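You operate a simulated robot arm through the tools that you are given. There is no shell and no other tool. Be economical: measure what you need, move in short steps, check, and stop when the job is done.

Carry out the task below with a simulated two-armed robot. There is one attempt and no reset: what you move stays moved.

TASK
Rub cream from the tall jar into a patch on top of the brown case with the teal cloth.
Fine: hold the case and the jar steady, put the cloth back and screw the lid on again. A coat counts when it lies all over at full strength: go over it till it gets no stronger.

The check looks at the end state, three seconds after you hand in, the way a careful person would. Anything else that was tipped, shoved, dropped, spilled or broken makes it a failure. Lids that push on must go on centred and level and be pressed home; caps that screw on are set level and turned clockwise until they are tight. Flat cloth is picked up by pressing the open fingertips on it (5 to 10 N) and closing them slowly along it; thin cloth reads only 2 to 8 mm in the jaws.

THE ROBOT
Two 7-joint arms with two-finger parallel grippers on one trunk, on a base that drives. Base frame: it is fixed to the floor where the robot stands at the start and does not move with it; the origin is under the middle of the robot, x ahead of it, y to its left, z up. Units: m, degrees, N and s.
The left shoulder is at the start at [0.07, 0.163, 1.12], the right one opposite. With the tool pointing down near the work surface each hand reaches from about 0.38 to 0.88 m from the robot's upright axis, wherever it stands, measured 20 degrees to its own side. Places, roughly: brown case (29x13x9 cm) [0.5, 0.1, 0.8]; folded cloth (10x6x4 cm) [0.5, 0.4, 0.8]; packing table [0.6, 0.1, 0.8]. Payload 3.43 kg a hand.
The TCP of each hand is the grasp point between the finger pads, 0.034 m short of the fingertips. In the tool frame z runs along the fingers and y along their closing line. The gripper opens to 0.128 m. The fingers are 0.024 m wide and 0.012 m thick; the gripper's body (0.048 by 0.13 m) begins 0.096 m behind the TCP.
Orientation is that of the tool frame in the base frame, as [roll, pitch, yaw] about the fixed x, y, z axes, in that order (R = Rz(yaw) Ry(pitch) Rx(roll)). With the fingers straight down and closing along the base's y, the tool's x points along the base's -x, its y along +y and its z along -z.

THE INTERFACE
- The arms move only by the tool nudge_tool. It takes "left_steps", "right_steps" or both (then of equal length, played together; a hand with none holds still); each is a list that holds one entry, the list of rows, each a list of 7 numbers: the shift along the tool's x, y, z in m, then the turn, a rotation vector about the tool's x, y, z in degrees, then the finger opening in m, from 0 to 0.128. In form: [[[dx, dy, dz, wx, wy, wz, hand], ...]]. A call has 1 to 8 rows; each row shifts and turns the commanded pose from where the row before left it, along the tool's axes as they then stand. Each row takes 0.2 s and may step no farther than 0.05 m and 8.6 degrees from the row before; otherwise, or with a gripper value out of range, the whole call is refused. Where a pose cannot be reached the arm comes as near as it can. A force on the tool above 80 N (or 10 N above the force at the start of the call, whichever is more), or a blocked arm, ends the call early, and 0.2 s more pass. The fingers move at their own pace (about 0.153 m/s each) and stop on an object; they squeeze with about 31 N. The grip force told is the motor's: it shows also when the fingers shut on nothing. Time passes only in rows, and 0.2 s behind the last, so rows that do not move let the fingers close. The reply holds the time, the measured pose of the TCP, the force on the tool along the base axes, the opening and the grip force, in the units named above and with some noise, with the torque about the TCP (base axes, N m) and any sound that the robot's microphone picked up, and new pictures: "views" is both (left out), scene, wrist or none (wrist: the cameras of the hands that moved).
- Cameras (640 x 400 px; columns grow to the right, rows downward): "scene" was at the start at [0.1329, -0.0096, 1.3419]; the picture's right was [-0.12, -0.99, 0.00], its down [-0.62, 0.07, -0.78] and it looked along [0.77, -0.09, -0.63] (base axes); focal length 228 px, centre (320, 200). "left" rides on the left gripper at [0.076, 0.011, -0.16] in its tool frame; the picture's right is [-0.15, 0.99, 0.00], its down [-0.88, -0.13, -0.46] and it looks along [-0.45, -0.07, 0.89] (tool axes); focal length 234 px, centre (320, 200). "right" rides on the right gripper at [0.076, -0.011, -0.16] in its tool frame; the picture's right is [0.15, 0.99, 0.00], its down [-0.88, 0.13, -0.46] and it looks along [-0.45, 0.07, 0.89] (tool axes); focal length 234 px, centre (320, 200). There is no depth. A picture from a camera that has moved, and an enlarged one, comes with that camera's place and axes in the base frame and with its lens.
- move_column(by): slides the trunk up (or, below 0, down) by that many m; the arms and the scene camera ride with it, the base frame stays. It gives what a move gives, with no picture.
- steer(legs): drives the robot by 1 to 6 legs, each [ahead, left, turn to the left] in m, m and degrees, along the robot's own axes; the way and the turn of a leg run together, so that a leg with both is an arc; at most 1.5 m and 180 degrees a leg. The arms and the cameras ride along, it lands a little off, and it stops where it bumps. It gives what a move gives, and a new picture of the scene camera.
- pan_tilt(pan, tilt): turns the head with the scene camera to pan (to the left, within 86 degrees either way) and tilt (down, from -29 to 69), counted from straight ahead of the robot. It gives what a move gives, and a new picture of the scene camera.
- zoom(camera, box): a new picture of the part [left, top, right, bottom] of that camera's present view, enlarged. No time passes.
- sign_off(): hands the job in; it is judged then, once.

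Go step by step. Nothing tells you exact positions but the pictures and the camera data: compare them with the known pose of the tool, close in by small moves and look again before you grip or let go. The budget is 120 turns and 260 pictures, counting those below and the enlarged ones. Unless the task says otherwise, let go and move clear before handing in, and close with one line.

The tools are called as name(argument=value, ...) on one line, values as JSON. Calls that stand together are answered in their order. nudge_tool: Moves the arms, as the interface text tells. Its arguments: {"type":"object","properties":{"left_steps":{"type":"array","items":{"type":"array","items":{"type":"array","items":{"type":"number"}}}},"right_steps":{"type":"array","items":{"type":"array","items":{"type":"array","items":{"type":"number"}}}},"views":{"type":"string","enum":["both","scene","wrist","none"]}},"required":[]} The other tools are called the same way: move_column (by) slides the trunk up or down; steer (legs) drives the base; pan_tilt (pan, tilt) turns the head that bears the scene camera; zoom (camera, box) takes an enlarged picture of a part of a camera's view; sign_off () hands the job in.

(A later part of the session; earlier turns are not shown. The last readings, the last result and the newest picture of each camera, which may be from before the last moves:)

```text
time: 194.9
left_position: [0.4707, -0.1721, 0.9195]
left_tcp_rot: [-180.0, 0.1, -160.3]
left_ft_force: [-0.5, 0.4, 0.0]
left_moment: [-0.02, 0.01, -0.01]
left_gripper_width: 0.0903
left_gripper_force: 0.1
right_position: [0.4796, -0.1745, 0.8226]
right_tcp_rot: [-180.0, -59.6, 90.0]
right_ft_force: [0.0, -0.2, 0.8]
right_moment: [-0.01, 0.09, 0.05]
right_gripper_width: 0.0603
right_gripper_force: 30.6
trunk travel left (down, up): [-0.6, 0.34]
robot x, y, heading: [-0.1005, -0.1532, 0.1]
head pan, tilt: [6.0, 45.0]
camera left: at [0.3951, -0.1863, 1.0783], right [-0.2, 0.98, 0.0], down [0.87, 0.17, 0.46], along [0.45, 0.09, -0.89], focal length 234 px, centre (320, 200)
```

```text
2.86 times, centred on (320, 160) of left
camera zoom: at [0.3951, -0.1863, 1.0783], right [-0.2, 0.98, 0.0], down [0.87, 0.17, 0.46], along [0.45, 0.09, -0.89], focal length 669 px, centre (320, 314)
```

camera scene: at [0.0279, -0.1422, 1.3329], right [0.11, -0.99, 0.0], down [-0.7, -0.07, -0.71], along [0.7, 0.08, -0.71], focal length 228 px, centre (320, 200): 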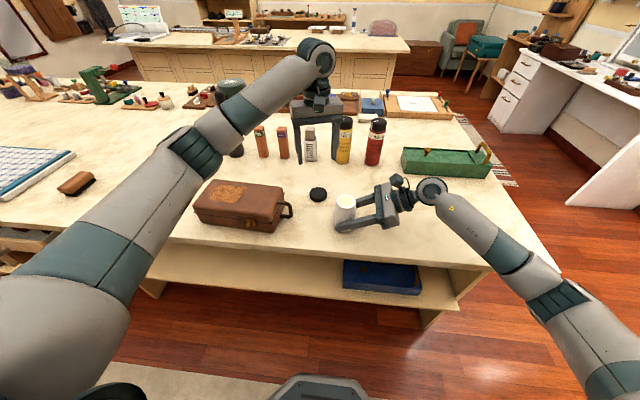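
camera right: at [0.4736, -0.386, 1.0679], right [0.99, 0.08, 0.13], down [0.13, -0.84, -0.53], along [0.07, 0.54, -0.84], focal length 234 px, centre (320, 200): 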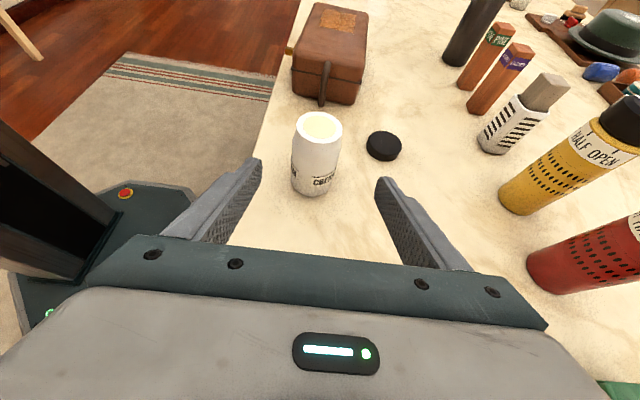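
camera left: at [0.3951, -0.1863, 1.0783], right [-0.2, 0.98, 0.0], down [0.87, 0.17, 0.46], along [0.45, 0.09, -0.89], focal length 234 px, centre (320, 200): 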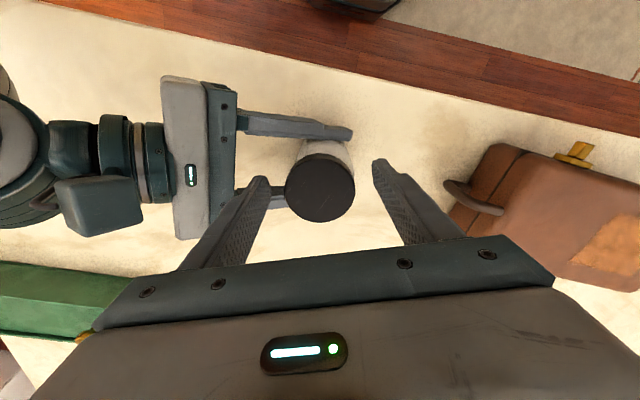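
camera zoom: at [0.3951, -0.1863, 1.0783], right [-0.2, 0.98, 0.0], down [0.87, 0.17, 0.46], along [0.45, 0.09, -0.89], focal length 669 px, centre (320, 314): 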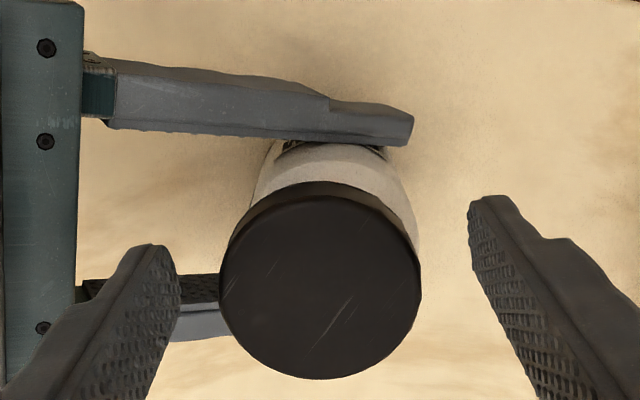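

nudge_tool(left_steps=[[[0, 0, 0, 0, 0, 0, 0.075], [0, 0, 0, 0, 0, 0, 0.065], [0, 0, 0, 0, 0, 0, 0.05], [0, 0, 0, 0, 0, 0, 0.04], [0, 0, 0, 0, 0, 0, 0.04]]], views="wrist")

zoom(camera="scene", box=[310, 150, 390, 220])

```text
time: 196.1
left_position: [0.4719, -0.1726, 0.9188]
left_tcp_rot: [180.0, 0.1, -160.4]
left_ft_force: [-2.3, 2.8, 0.6]
left_moment: [0.12, 0.05, 0.07]
left_gripper_width: 0.0567
left_gripper_force: 31.0
right_position: [0.4793, -0.1741, 0.8222]
right_tcp_rot: [179.9, -59.7, 90.0]
right_ft_force: [0.9, -3.2, -0.8]
right_moment: [0.15, 0.18, -0.11]
right_gripper_width: 0.0605
right_gripper_force: 30.8
trunk travel left (down, up): [-0.6, 0.34]
robot x, y, heading: [-0.1006, -0.1511, -0.2]
head pan, tilt: [6.0, 45.0]
camera left: at [0.3951, -0.1859, 1.0783], right [-0.2, 0.98, 0.0], down [0.87, 0.17, 0.46], along [0.45, 0.09, -0.89], focal length 234 px, centre (320, 200)
```

left: 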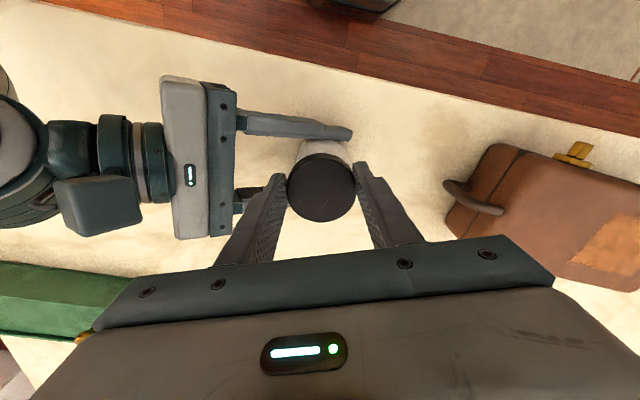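

```text
5.71 times, centred on (350, 185) of scene
camera zoom: at [0.0281, -0.1419, 1.3329], right [0.11, -0.99, 0.0], down [-0.7, -0.08, -0.71], along [0.7, 0.08, -0.71], focal length 1304 px, centre (149, 286)
```

zoom: 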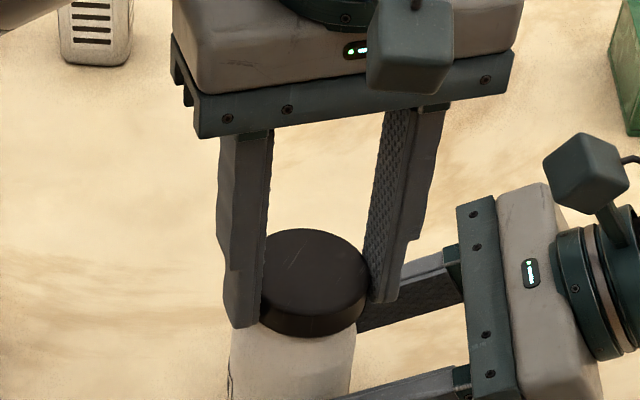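

Gripped. Lift clear and move back over the jar axis.

nudge_tool(left_steps=[[[0, 0, -0.015, 0, 0, 0, 0.04], [0, 0, -0.03, 0, 0, 0, 0.04], [-0.0094, 0.0032, 0, 0, 0, 0, 0.04], [0, 0, 0, 0, 0, 0, 0.04]]], views="none")

zoom(camera="right", box=[200, 0, 480, 240])

zoom(camera="scene", box=[310, 150, 390, 220])

```text
time: 197.1
left_position: [0.4783, -0.166, 0.9628]
left_tcp_rot: [-180.0, 0.0, -160.2]
left_ft_force: [-0.7, 0.3, 0.5]
left_moment: [0.01, 0.02, 0.02]
left_gripper_width: 0.0564
left_gripper_force: 31.0
right_position: [0.4788, -0.1728, 0.8221]
right_tcp_rot: [180.0, -59.6, 90.1]
right_ft_force: [0.1, -0.9, 0.1]
right_moment: [-0.04, 0.06, 0.01]
right_gripper_width: 0.0607
right_gripper_force: 30.7
trunk travel left (down, up): [-0.6, 0.34]
robot x, y, heading: [-0.0991, -0.1507, 0.1]
head pan, tilt: [6.0, 45.0]
```

```text
1.67 times, centred on (340, 120) of right
camera zoom: at [0.4688, -0.2737, 0.9684], right [0.99, 0.08, 0.13], down [0.13, -0.84, -0.53], along [0.07, 0.54, -0.84], focal length 390 px, centre (287, 333)
```

zoom: 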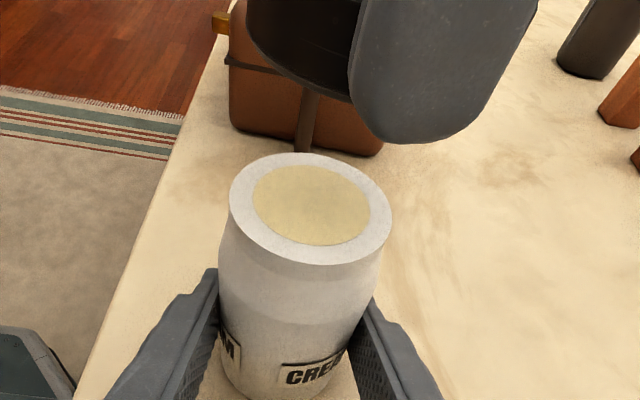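

```text
5.71 times, centred on (350, 185) of scene
camera zoom: at [0.0283, -0.1421, 1.3329], right [0.11, -0.99, 0.0], down [-0.7, -0.08, -0.71], along [0.7, 0.08, -0.71], focal length 1304 px, centre (149, 286)
```

zoom: 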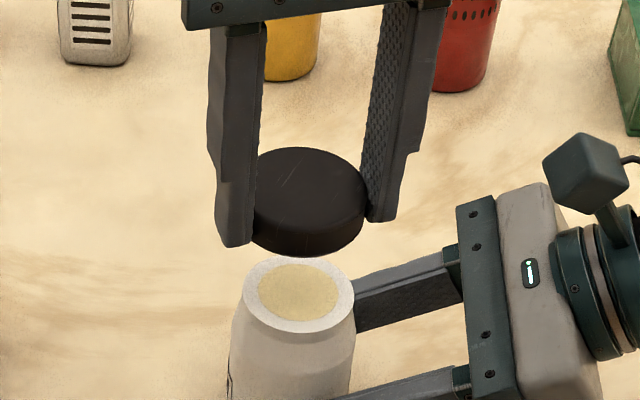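

The jar hasn't moved and the rim is clear. I'll lower again near the rim and take a couple of readings to align precisely on the jar axis (about x 0.4806, y -0.1658 from the unscrewing).

nudge_tool(left_steps=[[[-0.001, 0, 0.035, 0, 0, 0, 0.04], [0, 0, 0, 0, 0, 0, 0.04]]], views="none")

nudge_tool(left_steps=[[[0, 0, 0.002, 0, 0, 0, 0.04], [0, 0, 0, 0, 0, 0, 0.04]]], views="none")

zoom(camera="left", box=[240, 90, 400, 230])

zoom(camera="right", box=[200, 0, 480, 240])

```text
time: 197.7
left_position: [0.4782, -0.1652, 0.9277]
left_tcp_rot: [-180.0, -0.1, -160.4]
left_ft_force: [0.6, 0.4, 0.2]
left_moment: [0.02, -0.04, 0.01]
left_gripper_width: 0.0566
left_gripper_force: 30.7
right_position: [0.4787, -0.1729, 0.8227]
right_tcp_rot: [-179.9, -59.8, 90.0]
right_ft_force: [-0.4, -0.6, 0.0]
right_moment: [-0.07, 0.06, -0.02]
right_gripper_width: 0.0605
right_gripper_force: 31.0
trunk travel left (down, up): [-0.6, 0.34]
robot x, y, heading: [-0.098, -0.1485, 0.3]
head pan, tilt: [6.0, 45.0]
```

```text
time: 198.3
left_position: [0.4781, -0.166, 0.9254]
left_tcp_rot: [-179.9, 0.1, -160.3]
left_ft_force: [0.1, -0.7, -0.7]
left_moment: [0.0, -0.01, -0.07]
left_gripper_width: 0.0568
left_gripper_force: 30.8
right_position: [0.4801, -0.1735, 0.8229]
right_tcp_rot: [180.0, -59.7, 90.0]
right_ft_force: [-0.3, -0.7, -0.5]
right_moment: [-0.09, 0.04, 0.02]
right_gripper_width: 0.0606
right_gripper_force: 30.8
trunk travel left (down, up): [-0.6, 0.34]
robot x, y, heading: [-0.0968, -0.1512, 0.3]
head pan, tilt: [6.0, 45.0]
```

```text
2.86 times, centred on (320, 160) of left
camera zoom: at [0.4025, -0.1792, 1.0854], right [-0.19, 0.98, 0.0], down [0.87, 0.17, 0.46], along [0.45, 0.09, -0.89], focal length 669 px, centre (320, 314)
```

zoom: 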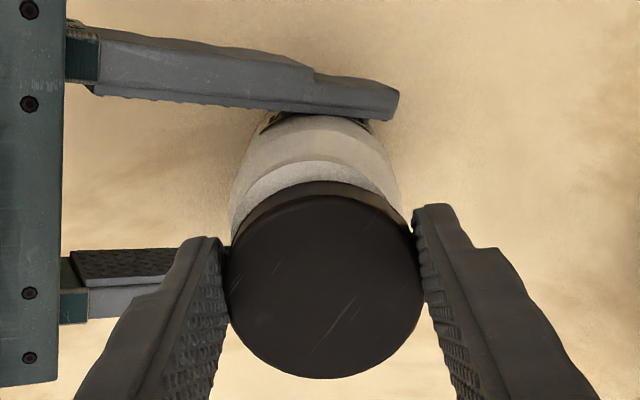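

```text
1.67 times, centred on (340, 120) of right
camera zoom: at [0.4688, -0.2737, 0.9684], right [0.99, 0.08, 0.13], down [0.13, -0.84, -0.53], along [0.07, 0.54, -0.84], focal length 390 px, centre (287, 333)
```

zoom: 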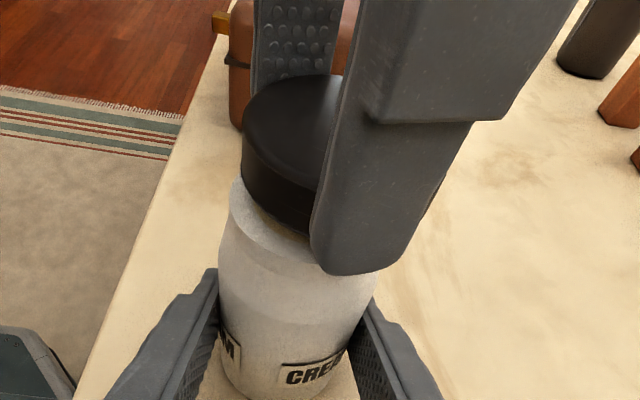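

Comparing this with the closed-lid view from the start, the lid should sit about 7 mm further toward -x: the earlier "displaced" lid was in fact properly on the neck. I'll raise, shift back by that amount and check.

nudge_tool(left_steps=[[[0, 0, -0.012, 0, 0, 0, 0.04], [0.0081, -0.0034, 0, 0, 0, 0, 0.04], [0, 0, 0.008, 0, 0, 0, 0.04], [0, 0, 0, 0, 0, 0, 0.04]]], views="none")

zoom(camera="right", box=[200, 0, 480, 240])

zoom(camera="scene", box=[310, 150, 390, 220])

zoom(camera="left", box=[240, 90, 400, 230])

```text
time: 199.3
left_position: [0.4742, -0.1717, 0.9286]
left_tcp_rot: [-179.9, 0.0, -160.3]
left_ft_force: [-0.7, -0.3, 0.2]
left_moment: [0.02, 0.01, -0.01]
left_gripper_width: 0.0564
left_gripper_force: 31.2
right_position: [0.4801, -0.1732, 0.8216]
right_tcp_rot: [180.0, -59.7, 90.0]
right_ft_force: [0.2, -1.0, 0.6]
right_moment: [-0.07, 0.04, 0.0]
right_gripper_width: 0.0606
right_gripper_force: 31.1
trunk travel left (down, up): [-0.6, 0.34]
robot x, y, heading: [-0.101, -0.1527, 0.1]
head pan, tilt: [6.0, 45.0]
```

```text
1.67 times, centred on (340, 120) of right
camera zoom: at [0.4688, -0.2737, 0.9684], right [0.99, 0.08, 0.13], down [0.13, -0.84, -0.53], along [0.07, 0.54, -0.84], focal length 390 px, centre (287, 333)
```

zoom: 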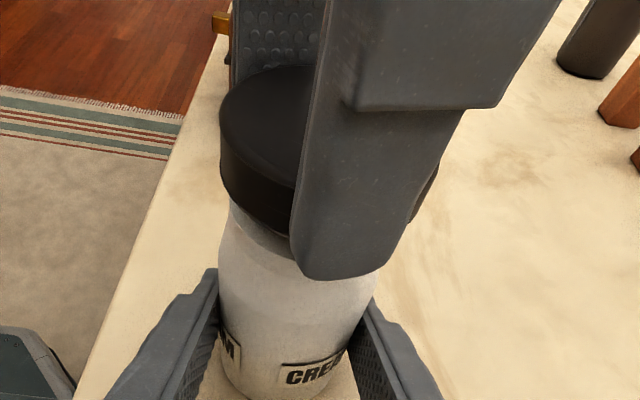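

```text
5.71 times, centred on (350, 185) of scene
camera zoom: at [0.0283, -0.142, 1.3329], right [0.11, -0.99, 0.0], down [-0.7, -0.08, -0.71], along [0.7, 0.08, -0.71], focal length 1304 px, centre (149, 286)
```

zoom: 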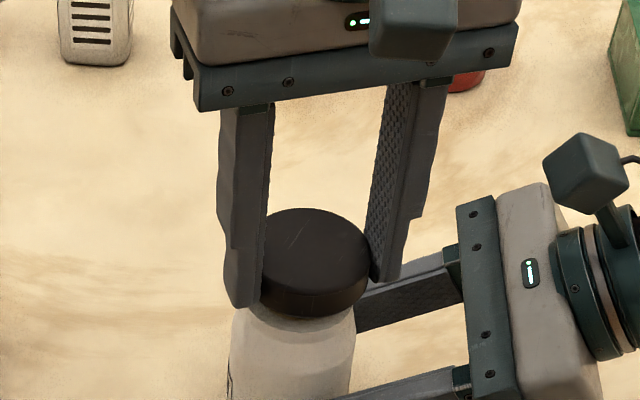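

```text
2.86 times, centred on (320, 160) of left
camera zoom: at [0.3972, -0.1854, 1.0897], right [-0.2, 0.98, 0.0], down [0.87, 0.17, 0.46], along [0.45, 0.09, -0.89], focal length 669 px, centre (320, 314)
```

zoom: 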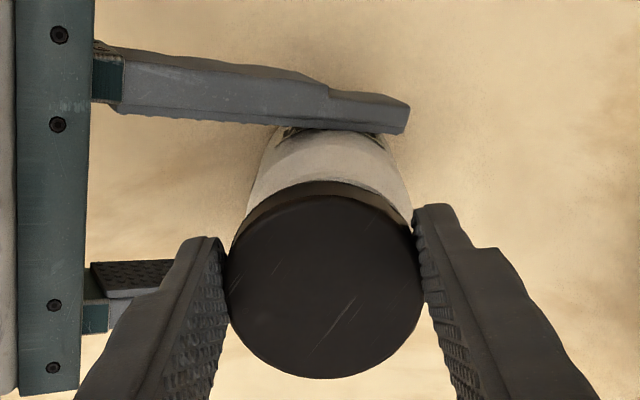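

x now matches the reference view; sideways it should come back about 3 mm in +y. Correct and recheck.

nudge_tool(left_steps=[[[0, 0.003, 0, 0, 0, 0, 0.04], [0, 0, 0, 0, 0, 0, 0.04]]], views="none")

zoom(camera="right", box=[200, 0, 480, 240])

zoom(camera="scene", box=[320, 170, 380, 240])

```text
time: 199.9
left_position: [0.4721, -0.1696, 0.9309]
left_tcp_rot: [-180.0, 0.0, -160.3]
left_ft_force: [0.0, -0.3, 0.0]
left_moment: [0.01, -0.02, -0.02]
left_gripper_width: 0.0566
left_gripper_force: 31.0
right_position: [0.4796, -0.1738, 0.8227]
right_tcp_rot: [180.0, -59.7, 90.0]
right_ft_force: [0.7, 1.0, 0.3]
right_moment: [-0.04, 0.03, 0.01]
right_gripper_width: 0.0607
right_gripper_force: 31.0
trunk travel left (down, up): [-0.6, 0.34]
robot x, y, heading: [-0.099, -0.1512, 0.3]
head pan, tilt: [6.0, 45.0]
```

```text
1.67 times, centred on (340, 120) of right
camera zoom: at [0.4688, -0.2737, 0.9684], right [0.99, 0.08, 0.13], down [0.13, -0.84, -0.53], along [0.07, 0.54, -0.84], focal length 390 px, centre (287, 333)
```

zoom: 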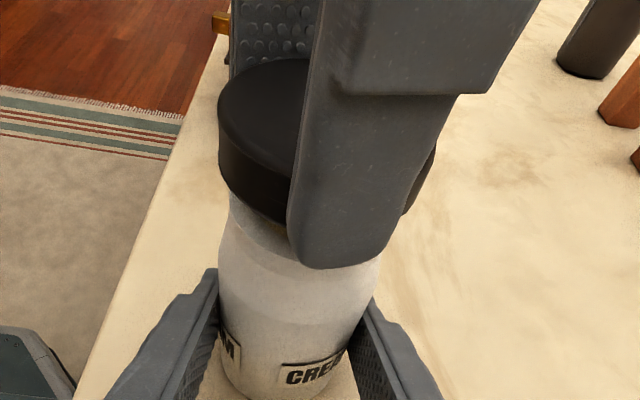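

```text
5.71 times, centred on (350, 205) of scene
camera zoom: at [0.0283, -0.142, 1.3329], right [0.11, -0.99, 0.0], down [-0.7, -0.08, -0.71], along [0.7, 0.08, -0.71], focal length 1304 px, centre (149, 171)
```

zoom: 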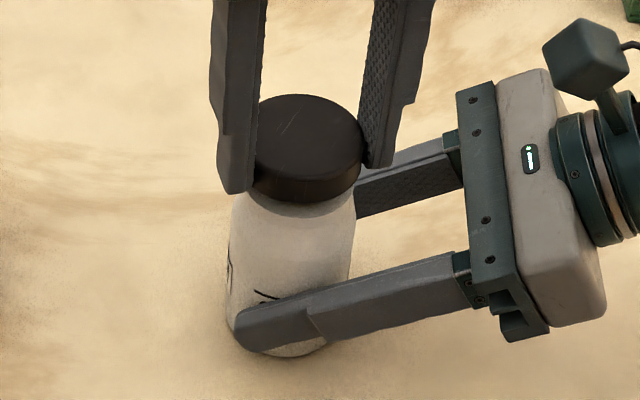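

Aligned in all views. Lowering to touch.

nudge_tool(left_steps=[[[0, 0.0005, 0.004, 0, 0, 0, 0.04], [0, 0, 0.003, 0, 0, 0, 0.04], [0, 0, 0.001, 0, 0, 0, 0.04], [0, 0, 0, 0, 0, 0, 0.04]]], views="none")

```text
time: 200.9
left_position: [0.4719, -0.1692, 0.9227]
left_tcp_rot: [-179.9, 0.1, -160.4]
left_ft_force: [2.1, -4.8, -0.9]
left_moment: [-0.18, -0.02, -0.04]
left_gripper_width: 0.0565
left_gripper_force: 31.3
right_position: [0.4796, -0.1722, 0.8227]
right_tcp_rot: [-179.9, -59.8, 90.0]
right_ft_force: [-2.5, 5.6, -0.4]
right_moment: [-0.33, -0.12, 0.0]
right_gripper_width: 0.0603
right_gripper_force: 30.7
trunk travel left (down, up): [-0.6, 0.34]
robot x, y, heading: [-0.1001, -0.1533, -0.1]
head pan, tilt: [6.0, 45.0]
```

A sideways touch with no vertical load: the skirt is around the neck. Ease sideways and continue down.

nudge_tool(left_steps=[[[0, -0.0006, 0.001, 0, 0, 0, 0.04], [0, 0, 0.001, 0, 0, 0, 0.04], [0, 0, 0, 0, 0, 0, 0.04]]], views="none")

```text
time: 201.7
left_position: [0.4726, -0.1695, 0.9219]
left_tcp_rot: [-180.0, -0.1, -160.2]
left_ft_force: [1.4, -1.2, 10.6]
left_moment: [0.0, -0.14, -0.01]
left_gripper_width: 0.0564
left_gripper_force: 30.9
right_position: [0.48, -0.1742, 0.8217]
right_tcp_rot: [179.8, -59.6, 90.1]
right_ft_force: [-0.2, 4.1, -4.1]
right_moment: [0.23, -0.09, -0.05]
right_gripper_width: 0.0604
right_gripper_force: 30.8
trunk travel left (down, up): [-0.6, 0.34]
robot x, y, heading: [-0.0981, -0.1501, 0.3]
head pan, tilt: [6.0, 45.0]
```

Seated with 10 N. Turn clockwise in short steps.

nudge_tool(left_steps=[[[0, 0, 0, 0, 0, 7, 0.04], [0, 0, 0.0001, 0, 0, 8, 0.04], [0, 0, 0.0001, 0, 0, 8, 0.04], [0, 0, 0.0001, 0, 0, 8, 0.04], [0, 0, 0.0001, 0, 0, 8, 0.04]]], views="wrist")

zoom(camera="right", box=[200, 0, 480, 240])

```text
time: 202.9
left_position: [0.4715, -0.1682, 0.9209]
left_tcp_rot: [179.8, -0.1, 160.7]
left_ft_force: [-0.2, 23.6, 19.3]
left_moment: [1.38, -0.3, 0.19]
left_gripper_width: 0.0565
left_gripper_force: 30.8
right_position: [0.4786, -0.1744, 0.8244]
right_tcp_rot: [179.8, -59.6, 89.9]
right_ft_force: [1.1, -19.1, -4.4]
right_moment: [0.59, 0.02, 0.02]
right_gripper_width: 0.0604
right_gripper_force: 31.0
trunk travel left (down, up): [-0.6, 0.34]
robot x, y, heading: [-0.0966, -0.1482, 0.1]
head pan, tilt: [6.0, 45.0]
camera left: at [0.4033, -0.131, 1.0804], right [0.47, 0.89, 0.0], down [0.79, -0.42, 0.46], along [0.4, -0.21, -0.89], focal length 234 px, centre (320, 200)
```

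left: 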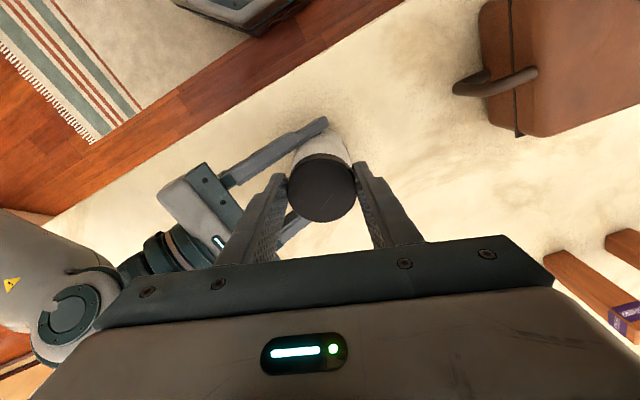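

```text
1.67 times, centred on (340, 120) of right
camera zoom: at [0.4682, -0.274, 0.9692], right [0.99, 0.07, 0.13], down [0.13, -0.84, -0.53], along [0.07, 0.54, -0.84], focal length 390 px, centre (287, 333)
```

zoom: 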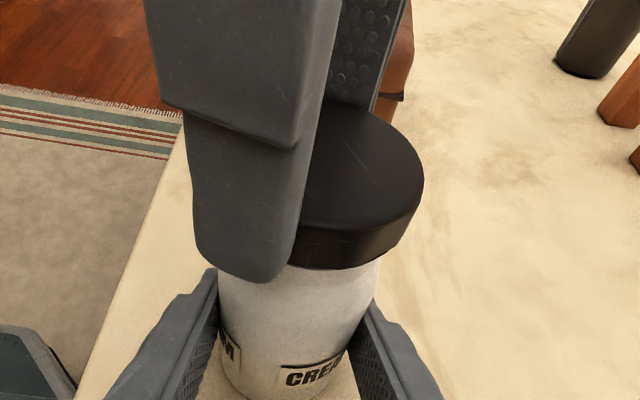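

The side forces show the lid's centre is 5 mm from my tool axis (true axis ≈ (0.477, -0.168)). Release, recentre on that axis, turn back and regrip.

nudge_tool(left_steps=[[[0, 0, 0, 0, 0, 0, 0.078], [-0.0053, 0.002, 0, 0, 0, 0, 0.085], [0, 0, 0, 0, 0, -8, 0.085], [0, 0, 0, 0, 0, -8, 0.085], [0, 0, 0, 0, 0, -8, 0.085], [0, 0, 0, 0, 0, -8, 0.085], [0, 0, 0, 0, 0, -7, 0.085], [0, 0, 0, 0, 0, 0, 0.085]]], views="wrist")

zoom(camera="right", box=[200, 0, 480, 240])

zoom(camera="left", box=[240, 90, 400, 230])

```text
time: 204.7
left_position: [0.477, -0.1696, 0.921]
left_tcp_rot: [180.0, 0.1, -160.3]
left_ft_force: [1.1, -0.3, -0.3]
left_moment: [0.0, 0.0, -0.02]
left_gripper_width: 0.085
left_gripper_force: 0.0
right_position: [0.4789, -0.1729, 0.823]
right_tcp_rot: [179.9, -59.7, 90.1]
right_ft_force: [-0.8, 3.5, 5.8]
right_moment: [-0.08, 0.06, 0.04]
right_gripper_width: 0.0606
right_gripper_force: 31.2
trunk travel left (down, up): [-0.6, 0.34]
robot x, y, heading: [-0.1003, -0.1505, 0.1]
head pan, tilt: [6.0, 45.0]
camera left: at [0.4014, -0.1827, 1.0795], right [-0.2, 0.98, 0.0], down [0.87, 0.17, 0.46], along [0.45, 0.09, -0.89], focal length 234 px, centre (320, 200)
```

left: 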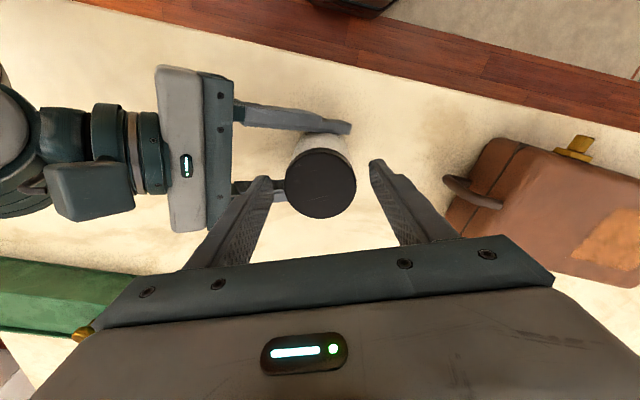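

```text
1.67 times, centred on (340, 120) of right
camera zoom: at [0.4684, -0.2733, 0.9691], right [0.99, 0.08, 0.13], down [0.13, -0.84, -0.53], along [0.07, 0.54, -0.84], focal length 390 px, centre (287, 333)
```

zoom: 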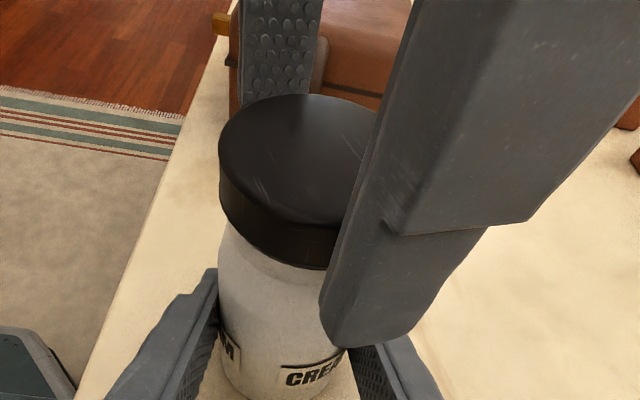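

```text
2.86 times, centred on (320, 160) of left
camera zoom: at [0.4014, -0.1827, 1.0795], right [-0.2, 0.98, 0.0], down [0.87, 0.17, 0.46], along [0.45, 0.09, -0.89], focal length 669 px, centre (320, 314)
```

zoom: 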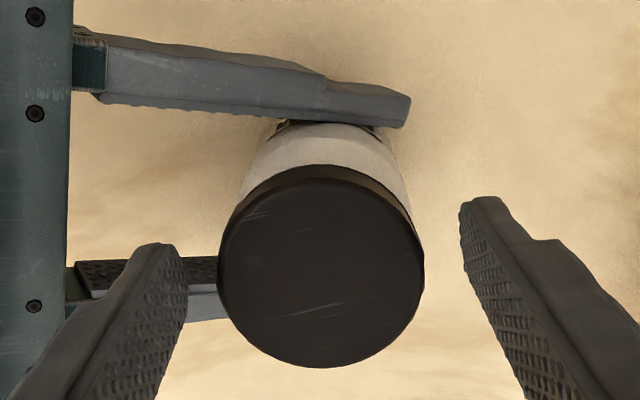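

Now the lid is centred in the open fingers. Grip and turn clockwise.

nudge_tool(left_steps=[[[0, 0, 0, 0, 0, 0, 0.065], [0, 0, 0, 0, 0, 0, 0.05], [0, 0, 0, 0, 0, 0, 0.04], [0, 0, 0.0005, 0, 0, 0, 0.04], [0, 0, 0.0001, 0, 0, 7, 0.04], [0, 0, 0.0001, 0, 0, 8, 0.04], [0, 0, 0.0001, 0, 0, 8, 0.04], [0, 0, 0.0001, 0, 0, 8, 0.04]]], views="none")

```text
time: 206.5
left_position: [0.4772, -0.168, 0.9195]
left_tcp_rot: [-180.0, 0.0, 168.5]
left_ft_force: [-2.7, 4.9, 3.6]
left_moment: [0.23, 0.35, 0.03]
left_gripper_width: 0.0565
left_gripper_force: 31.2
right_position: [0.4801, -0.1738, 0.8215]
right_tcp_rot: [179.9, -59.7, 90.1]
right_ft_force: [3.1, 0.1, 7.6]
right_moment: [0.13, -0.15, 0.02]
right_gripper_width: 0.0604
right_gripper_force: 30.7
trunk travel left (down, up): [-0.6, 0.34]
robot x, y, heading: [-0.1039, -0.1472, 0.1]
head pan, tilt: [6.0, 45.0]
```

Small forces now. Continue the stroke.

nudge_tool(left_steps=[[[0, 0, 0.0002, 0, 0, 8.5, 0.04], [0, 0, 0.0002, 0, 0, 8.5, 0.04], [0, 0, 0.0001, 0, 0, 8.5, 0.04], [0, 0, 0.0001, 0, 0, 8.5, 0.04], [0, 0, 0.0001, 0, 0, 8.5, 0.04], [0, 0, 0.0001, 0, 0, 8.5, 0.04], [0, 0, 0.0001, 0, 0, 8.5, 0.04], [0, 0, 0.0001, 0, 0, 8.5, 0.04]]], views="none")

```text
time: 208.3
left_position: [0.4781, -0.1684, 0.9184]
left_tcp_rot: [179.9, 0.0, 100.6]
left_ft_force: [2.9, 18.3, 3.5]
left_moment: [0.9, 0.03, 0.03]
left_gripper_width: 0.0566
left_gripper_force: 30.9
right_position: [0.4784, -0.1735, 0.8239]
right_tcp_rot: [179.9, -59.6, 90.1]
right_ft_force: [-0.6, -16.6, 9.9]
right_moment: [0.55, -0.38, 0.05]
right_gripper_width: 0.0608
right_gripper_force: 30.9
trunk travel left (down, up): [-0.6, 0.34]
robot x, y, heading: [-0.0992, -0.1466, 0.2]
head pan, tilt: [6.0, 45.0]
```

nudge_tool(left_steps=[[[0.0015, 0, 0.0001, 0, 0, 8.5, 0.04], [0, 0, 0.0001, 0, 0, 8.5, 0.04], [0, 0, 0.0001, 0, 0, 8.5, 0.04], [0, 0, -0.0015, 0, 0, 0, 0.04], [0, 0, 0, 0, 0, 0, 0.04]]], views="none")

```text
time: 209.5
left_position: [0.4773, -0.1678, 0.9195]
left_tcp_rot: [179.9, 0.1, 75.1]
left_ft_force: [14.1, 5.4, -7.0]
left_moment: [0.16, -0.39, 0.01]
left_gripper_width: 0.0563
left_gripper_force: 31.3
right_position: [0.4788, -0.1722, 0.8224]
right_tcp_rot: [180.0, -59.7, 90.2]
right_ft_force: [-13.4, -9.3, 13.3]
right_moment: [0.01, -0.88, 0.12]
right_gripper_width: 0.0607
right_gripper_force: 31.3
trunk travel left (down, up): [-0.6, 0.34]
robot x, y, heading: [-0.0994, -0.1531, 0.4]
head pan, tilt: [6.0, 45.0]
```

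The lid resists a gentle pull: it's engaged. Next stroke: release, turn back, regrip.

nudge_tool(left_steps=[[[0, 0, 0.0015, 0, 0, 0, 0.08], [0.0009, 0.001, 0, 0, 0, -8.5, 0.085], [0, 0, 0, 0, 0, -8.5, 0.085], [0, 0, 0, 0, 0, -8.5, 0.085], [0, 0, 0, 0, 0, -8.5, 0.085], [0, 0, 0, 0, 0, -8.5, 0.085], [0, 0, 0, 0, 0, -8.5, 0.085], [0, 0, 0, 0, 0, -8.5, 0.085]]], views="none")

nudge_tool(left_steps=[[[0, 0, 0, 0, 0, -8.5, 0.085], [0, 0, 0, 0, 0, -8.5, 0.085], [0, 0, 0, 0, 0, -8.5, 0.085], [0, 0, 0, 0, 0, -8.5, 0.085], [0, 0, 0, 0, 0, -8.5, 0.085], [0, 0, 0, 0, 0, -8.5, 0.085], [0, 0, 0, 0, 0, -8.5, 0.085], [0, 0, 0, 0, 0, 0, 0.085]]], views="none")

zoom(camera="left", box=[240, 90, 400, 230])

zoom(camera="right", box=[200, 0, 480, 240])

```text
time: 211.3
left_position: [0.4796, -0.167, 0.9181]
left_tcp_rot: [-180.0, -0.1, 134.7]
left_ft_force: [-0.6, -0.3, -0.3]
left_moment: [0.02, -0.01, 0.01]
left_gripper_width: 0.0852
left_gripper_force: 0.0
right_position: [0.4786, -0.1734, 0.8232]
right_tcp_rot: [-180.0, -59.5, 90.2]
right_ft_force: [-1.0, 1.4, 2.8]
right_moment: [-0.02, 0.12, 0.0]
right_gripper_width: 0.0607
right_gripper_force: 31.3
trunk travel left (down, up): [-0.6, 0.34]
robot x, y, heading: [-0.1025, -0.1451, -0.2]
head pan, tilt: [6.0, 45.0]
```

```text
time: 213.1
left_position: [0.4787, -0.1674, 0.9184]
left_tcp_rot: [-180.0, 0.1, -165.7]
left_ft_force: [0.0, 0.1, 0.4]
left_moment: [0.0, 0.02, -0.05]
left_gripper_width: 0.0848
left_gripper_force: 0.1
right_position: [0.4795, -0.1738, 0.8226]
right_tcp_rot: [180.0, -59.6, 90.1]
right_ft_force: [0.0, 0.5, 1.9]
right_moment: [-0.12, 0.03, -0.02]
right_gripper_width: 0.0605
right_gripper_force: 30.4
trunk travel left (down, up): [-0.6, 0.34]
robot x, y, heading: [-0.1012, -0.1495, 0.1]
head pan, tilt: [6.0, 45.0]
```

```text
2.86 times, centred on (320, 160) of left
camera zoom: at [0.4019, -0.1732, 1.0775], right [-0.1, 0.99, 0.0], down [0.89, 0.09, 0.46], along [0.45, 0.05, -0.89], focal length 669 px, centre (320, 314)
```

zoom: 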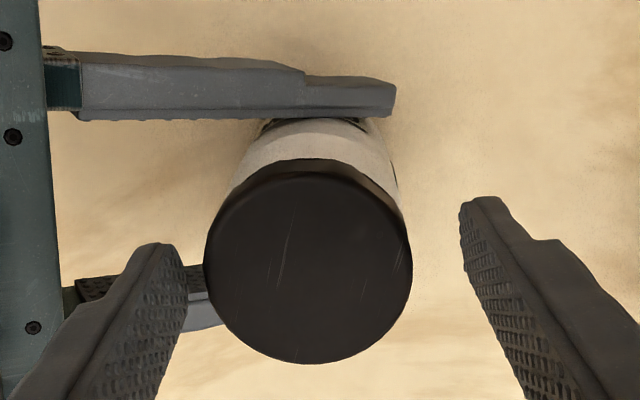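

```text
1.67 times, centred on (340, 120) of right
camera zoom: at [0.4686, -0.2737, 0.9685], right [0.99, 0.07, 0.13], down [0.13, -0.84, -0.53], along [0.07, 0.54, -0.84], focal length 390 px, centre (287, 333)
```

zoom: 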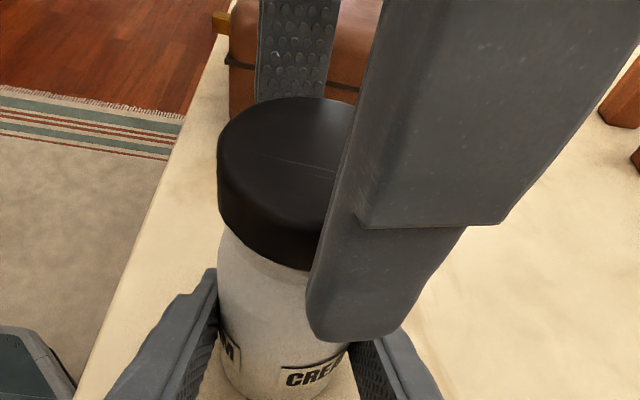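

nudge_tool(left_steps=[[[0, -0.003, 0, 0, 0, 0, 0.07], [0, 0, 0, 0, 0, 0, 0.055], [0, 0, 0, 0, 0, 0, 0.04], [0, 0, 0, 0, 0, 0, 0.04], [0, 0, 0.0001, 0, 0, 7, 0.04], [0, 0, 0.0001, 0, 0, 8, 0.04], [0, 0, 0.0001, 0, 0, 8, 0.04], [0, 0, 0.0001, 0, 0, 8, 0.04]]], views="none")

```text
time: 214.9
left_position: [0.4795, -0.1703, 0.9184]
left_tcp_rot: [180.0, 0.0, 163.1]
left_ft_force: [3.1, -1.4, -0.2]
left_moment: [0.15, 0.38, -0.01]
left_gripper_width: 0.0565
left_gripper_force: 31.4
right_position: [0.4791, -0.1731, 0.8222]
right_tcp_rot: [180.0, -59.6, 90.1]
right_ft_force: [-3.5, 1.2, 1.8]
right_moment: [-0.35, -0.66, 0.0]
right_gripper_width: 0.0606
right_gripper_force: 30.7
trunk travel left (down, up): [-0.6, 0.34]
robot x, y, heading: [-0.0997, -0.149, 0.3]
head pan, tilt: [6.0, 45.0]
```

nudge_tool(left_steps=[[[0, 0, 0.0001, 0, 0, 8.5, 0.04], [0, 0, 0.0001, 0, 0, 8.5, 0.04], [0, 0, 0.0001, 0, 0, 8.5, 0.04], [0, 0, 0.0001, 0, 0, 8.5, 0.04], [0, 0, 0.0001, 0, 0, 8.5, 0.04], [0, 0, 0.0001, 0, 0, 8.5, 0.04], [0, 0, 0.0001, 0, 0, 8.5, 0.04]]], views="none")

```text
time: 216.5
left_position: [0.4795, -0.1709, 0.9169]
left_tcp_rot: [-179.9, 0.0, 103.6]
left_ft_force: [-6.4, -1.7, 2.0]
left_moment: [0.19, 0.66, 0.02]
left_gripper_width: 0.0565
left_gripper_force: 30.7
right_position: [0.4815, -0.1726, 0.8221]
right_tcp_rot: [-179.9, -59.6, 90.1]
right_ft_force: [6.3, 3.2, -1.3]
right_moment: [-0.37, 0.01, -0.09]
right_gripper_width: 0.0602
right_gripper_force: 30.7
trunk travel left (down, up): [-0.6, 0.34]
robot x, y, heading: [-0.1015, -0.1544, -0.1]
head pan, tilt: [6.0, 45.0]
```

nudge_tool(left_steps=[[[0, -0.0006, 0.0001, 0, 0, 8.5, 0.04], [0, 0, 0.0001, 0, 0, 8.5, 0.04], [0, 0, 0.0001, 0, 0, 8.5, 0.04], [0, 0, 0.0001, 0, 0, 8.5, 0.04], [0, 0, 0, 0, 0, 0, 0.04]]], views="none")

nudge_tool(left_steps=[[[0, 0, 0, 0, 0, 0, 0.08], [0, 0, 0, 0, 0, -8.5, 0.085], [0, 0, 0, 0, 0, -8.5, 0.085], [0, 0, 0, 0, 0, -8.5, 0.085], [0, 0, 0, 0, 0, -8.5, 0.085], [0, 0, 0, 0, 0, -8.5, 0.085], [0, 0, 0, 0, 0, -8.5, 0.085], [0, 0, 0, 0, 0, -8.5, 0.085]]], views="none")

nudge_tool(left_steps=[[[0, 0, 0, 0, 0, -8.5, 0.085], [0, 0, 0, 0, 0, -8.5, 0.085], [0, 0, 0, 0, 0, -8.5, 0.085], [0, 0, 0, 0, 0, -8.5, 0.085], [0, 0, 0, 0, 0, -8.5, 0.085], [0, 0, 0, 0, 0, -8.5, 0.085], [0, 0, 0, 0, 0, -8.5, 0.085], [0, 0, 0, 0, 0, 0, 0.085]]], views="wrist")

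zoom(camera="scene", box=[320, 160, 380, 230])

```text
time: 217.7
left_position: [0.4793, -0.1695, 0.9156]
left_tcp_rot: [180.0, 0.0, 69.6]
left_ft_force: [-4.0, 2.5, 1.9]
left_moment: [0.09, 0.15, 0.21]
left_gripper_width: 0.0566
left_gripper_force: 30.8
right_position: [0.4798, -0.174, 0.8223]
right_tcp_rot: [-179.9, -59.7, 90.0]
right_ft_force: [5.4, -2.0, 0.0]
right_moment: [-0.04, 0.13, -0.22]
right_gripper_width: 0.0607
right_gripper_force: 31.1
trunk travel left (down, up): [-0.6, 0.34]
robot x, y, heading: [-0.1005, -0.1497, -0.1]
head pan, tilt: [6.0, 45.0]
```

```text
time: 219.5
left_position: [0.4805, -0.1692, 0.9165]
left_tcp_rot: [180.0, 0.0, 129.4]
left_ft_force: [0.1, 0.2, 0.3]
left_moment: [0.0, -0.01, 0.0]
left_gripper_width: 0.085
left_gripper_force: 0.1
right_position: [0.4799, -0.1732, 0.8216]
right_tcp_rot: [179.9, -59.6, 90.0]
right_ft_force: [-0.4, 0.6, -0.9]
right_moment: [-0.07, 0.02, -0.04]
right_gripper_width: 0.0608
right_gripper_force: 31.0
trunk travel left (down, up): [-0.6, 0.34]
robot x, y, heading: [-0.1006, -0.1543, 0.0]
head pan, tilt: [6.0, 45.0]
```

```text
time: 221.3
left_position: [0.4795, -0.1708, 0.9168]
left_tcp_rot: [-179.9, 0.0, -171.2]
left_ft_force: [-0.6, 0.3, -0.2]
left_moment: [0.0, -0.01, 0.0]
left_gripper_width: 0.0851
left_gripper_force: 0.0
right_position: [0.4798, -0.1734, 0.8227]
right_tcp_rot: [180.0, -59.7, 90.1]
right_ft_force: [-0.1, -0.2, 0.7]
right_moment: [-0.07, 0.0, 0.02]
right_gripper_width: 0.0607
right_gripper_force: 30.8
trunk travel left (down, up): [-0.6, 0.34]
robot x, y, heading: [-0.0992, -0.1515, 0.3]
head pan, tilt: [6.0, 45.0]
camera left: at [0.4022, -0.169, 1.0766], right [-0.01, 1.0, 0.0], down [0.89, 0.01, 0.46], along [0.46, 0.0, -0.89], focal length 234 px, centre (320, 200)
```

left: 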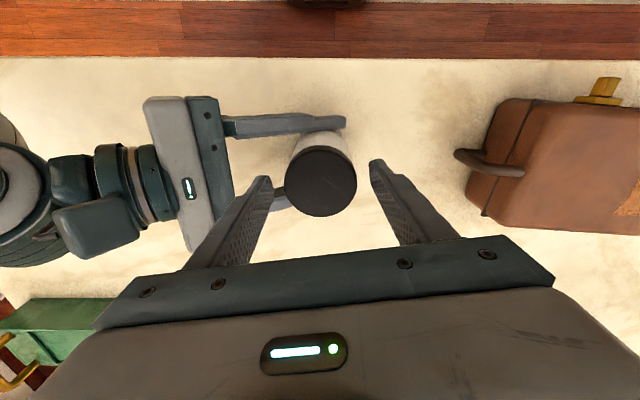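

```text
5.71 times, centred on (350, 195) of scene
camera zoom: at [0.0282, -0.142, 1.3329], right [0.11, -0.99, 0.0], down [-0.7, -0.08, -0.71], along [0.7, 0.08, -0.71], focal length 1304 px, centre (149, 229)
```

zoom: 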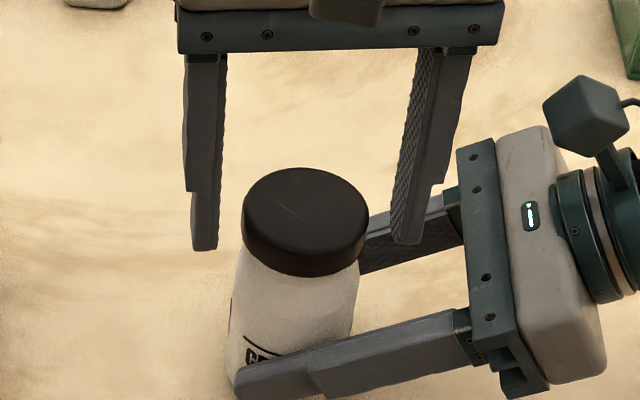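

Torque began to rise at the end. One more stroke to tighten.

nudge_tool(left_steps=[[[0, 0, 0, 0, 0, 0, 0.07], [0, 0, 0.0005, 0, 0, 0, 0.055], [0, 0, 0, 0, 0, 0, 0.04], [0, 0, 0, 0, 0, 0, 0.04], [0, 0, 0, 0, 0, 6, 0.04], [0, 0, 0, 0, 0, 6, 0.04], [0, 0, 0, 0, 0, 6, 0.04]]], views="none")

```text
time: 222.9
left_position: [0.4786, -0.1696, 0.9167]
left_tcp_rot: [-179.9, 0.0, 170.6]
left_ft_force: [-0.8, 2.6, 0.6]
left_moment: [0.29, 0.16, 0.9]
left_gripper_width: 0.0566
left_gripper_force: 30.6
right_position: [0.4805, -0.1733, 0.8235]
right_tcp_rot: [-179.9, -59.8, 90.0]
right_ft_force: [3.2, -2.0, -0.1]
right_moment: [-0.17, -0.14, -0.82]
right_gripper_width: 0.0605
right_gripper_force: 30.9
trunk travel left (down, up): [-0.6, 0.34]
robot x, y, heading: [-0.1006, -0.1514, 0.2]
head pan, tilt: [6.0, 45.0]
```

Torque is 0.9 N·m: it's tight. A final small nudge to confirm.

nudge_tool(left_steps=[[[0, 0, 0, 0, 0, 4, 0.04], [0, 0, 0, 0, 0, 0, 0.04]]], views="wrist")

```text
time: 223.5
left_position: [0.481, -0.1708, 0.9162]
left_tcp_rot: [180.0, 0.0, 166.5]
left_ft_force: [-0.6, 2.1, 1.8]
left_moment: [0.2, 0.11, 0.93]
left_gripper_width: 0.0565
left_gripper_force: 31.2
right_position: [0.4796, -0.1731, 0.8229]
right_tcp_rot: [180.0, -59.7, 90.2]
right_ft_force: [2.5, -1.5, 1.8]
right_moment: [-0.06, -0.19, -0.86]
right_gripper_width: 0.0608
right_gripper_force: 31.2
trunk travel left (down, up): [-0.6, 0.34]
robot x, y, heading: [-0.1006, -0.1479, 0.2]
head pan, tilt: [6.0, 45.0]
camera left: at [0.4078, -0.1407, 1.0757], right [0.37, 0.93, 0.0], down [0.83, -0.33, 0.46], along [0.42, -0.17, -0.89], focal length 234 px, centre (320, 200)
```

left: 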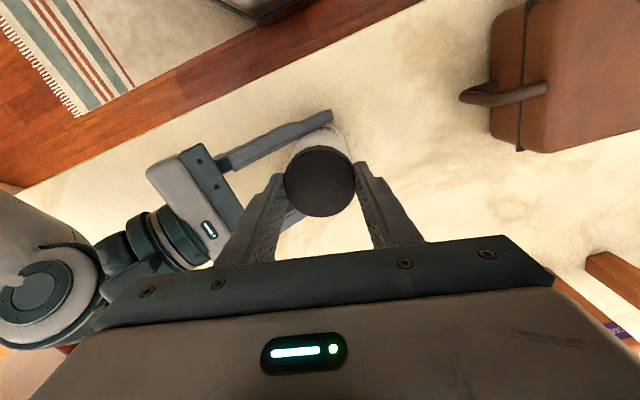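

Tight (torque saturates). Release the lid, rise away, then release the jar and back off.

nudge_tool(left_steps=[[[0, 0, 0, 0, 0, 0, 0.07], [0, 0, 0, 0, 0, 0, 0.09], [0, 0, -0.02, 0, 0, 0, 0.09], [0, 0, -0.04, 0, 0, 0, 0.09], [0, 0, -0.05, 0, 0, 0, 0.09], [0, 0, -0.05, 0, 0, 0, 0.09], [0, 0.04, -0.02, 0, 0, 0, 0.09], [0, 0.045, 0, 0, 0, 0, 0.09]]], views="scene")

zoom(camera="right", box=[200, 0, 480, 240])

nudge_tool(right_steps=[[[0, 0, 0, 0, 0, 0, 0.075], [0, 0, 0, 0, 0, 0, 0.1], [0, 0, 0, 0, 0, 0, 0.1], [0, 0, -0.03, 0, 0, 0, 0.1], [0, 0, -0.04, 0, 0, 0, 0.1], [0, 0, -0.048, 0, 0, 0, 0.1], [0.03, 0, -0.03, 0, 0, 0, 0.1], [0.03, 0, -0.03, 0, 0, 0, 0.1]]])

zoom(camera="scene", box=[190, 140, 390, 250])

```text
time: 225.3
left_position: [0.4998, -0.0882, 1.0961]
left_tcp_rot: [-179.9, 0.0, 166.6]
left_ft_force: [-0.5, 0.3, -0.3]
left_moment: [0.02, 0.01, 0.01]
left_gripper_width: 0.0902
left_gripper_force: 0.0
right_position: [0.4798, -0.1732, 0.8239]
right_tcp_rot: [180.0, -59.6, 90.0]
right_ft_force: [0.5, 2.1, 0.8]
right_moment: [-0.07, -0.03, 0.03]
right_gripper_width: 0.0607
right_gripper_force: 31.1
trunk travel left (down, up): [-0.6, 0.34]
robot x, y, heading: [-0.0951, -0.1504, 0.2]
head pan, tilt: [6.0, 45.0]
camera scene: at [0.0283, -0.1406, 1.3328], right [0.11, -0.99, 0.0], down [-0.7, -0.08, -0.71], along [0.7, 0.07, -0.71], focal length 228 px, centre (320, 200)
```

scene: 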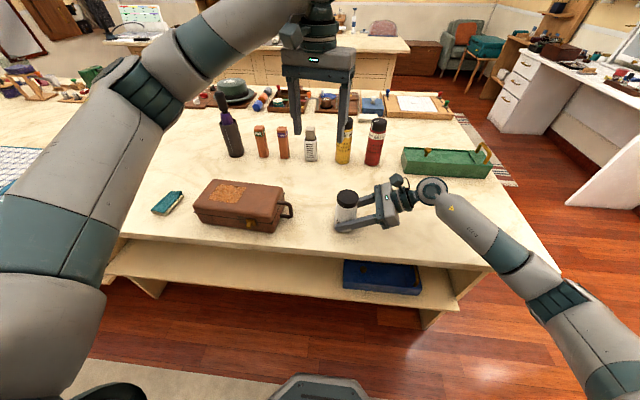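

```text
1.67 times, centred on (340, 120) of right
camera zoom: at [0.4688, -0.2728, 0.9686], right [0.99, 0.07, 0.13], down [0.13, -0.84, -0.53], along [0.07, 0.54, -0.84], focal length 390 px, centre (287, 333)
```

zoom: 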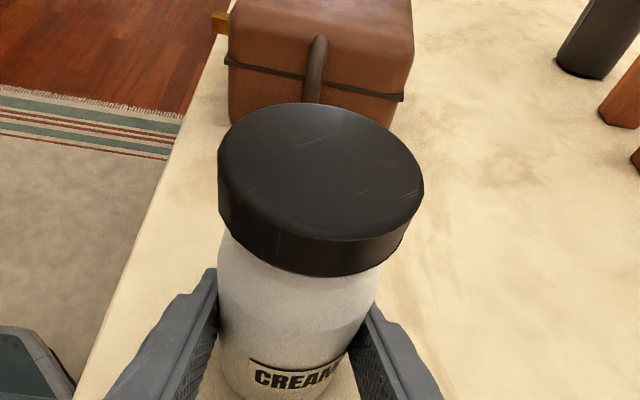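

```text
time: 227.1
left_position: [0.5001, -0.0903, 1.0962]
left_tcp_rot: [179.9, -0.1, 166.8]
left_ft_force: [0.1, 0.8, -0.5]
left_moment: [-0.01, -0.01, 0.02]
left_gripper_width: 0.0899
left_gripper_force: 0.1
right_position: [0.4806, -0.2976, 0.967]
right_tcp_rot: [-179.9, -59.8, 90.1]
right_ft_force: [0.0, 0.3, 0.4]
right_moment: [0.0, 0.0, -0.01]
right_gripper_width: 0.1001
right_gripper_force: 0.1
trunk travel left (down, up): [-0.6, 0.34]
robot x, y, heading: [-0.1019, -0.1505, 0.2]
head pan, tilt: [6.0, 45.0]
camera scene: at [0.0278, -0.142, 1.3328], right [0.11, -0.99, 0.0], down [-0.7, -0.08, -0.71], along [0.7, 0.08, -0.71], focal length 228 px, centre (320, 200)
camera right: at [0.4681, -0.3983, 1.1133], right [0.99, 0.08, 0.13], down [0.13, -0.84, -0.53], along [0.07, 0.54, -0.84], focal length 234 px, centre (320, 200)
```

scene: 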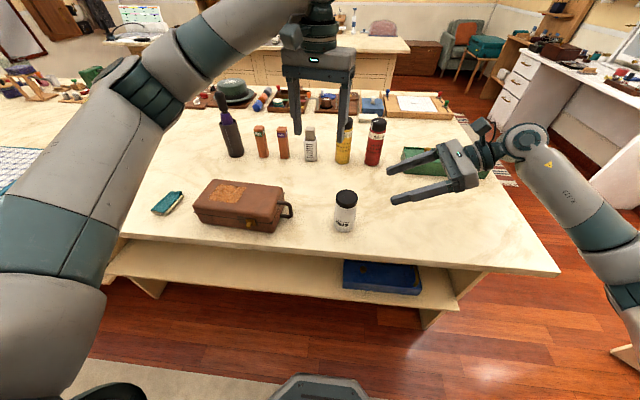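
right: 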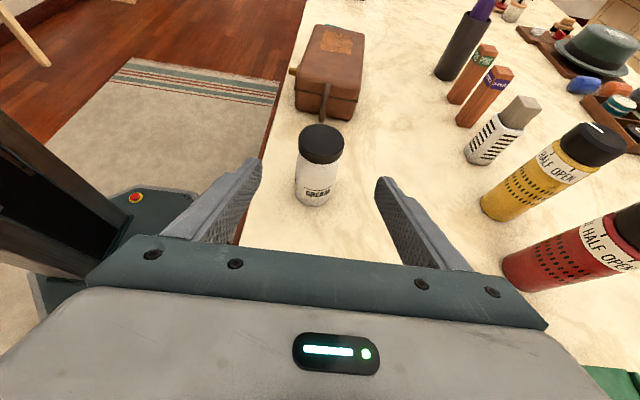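

```text
3.20 times, centred on (290, 195) of scene
camera zoom: at [0.0278, -0.142, 1.3328], right [0.11, -0.99, 0.0], down [-0.7, -0.08, -0.71], along [0.7, 0.08, -0.71], focal length 730 px, centre (416, 216)
```

zoom: 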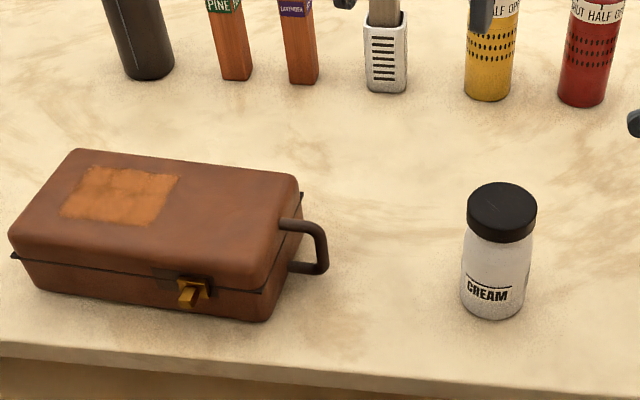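

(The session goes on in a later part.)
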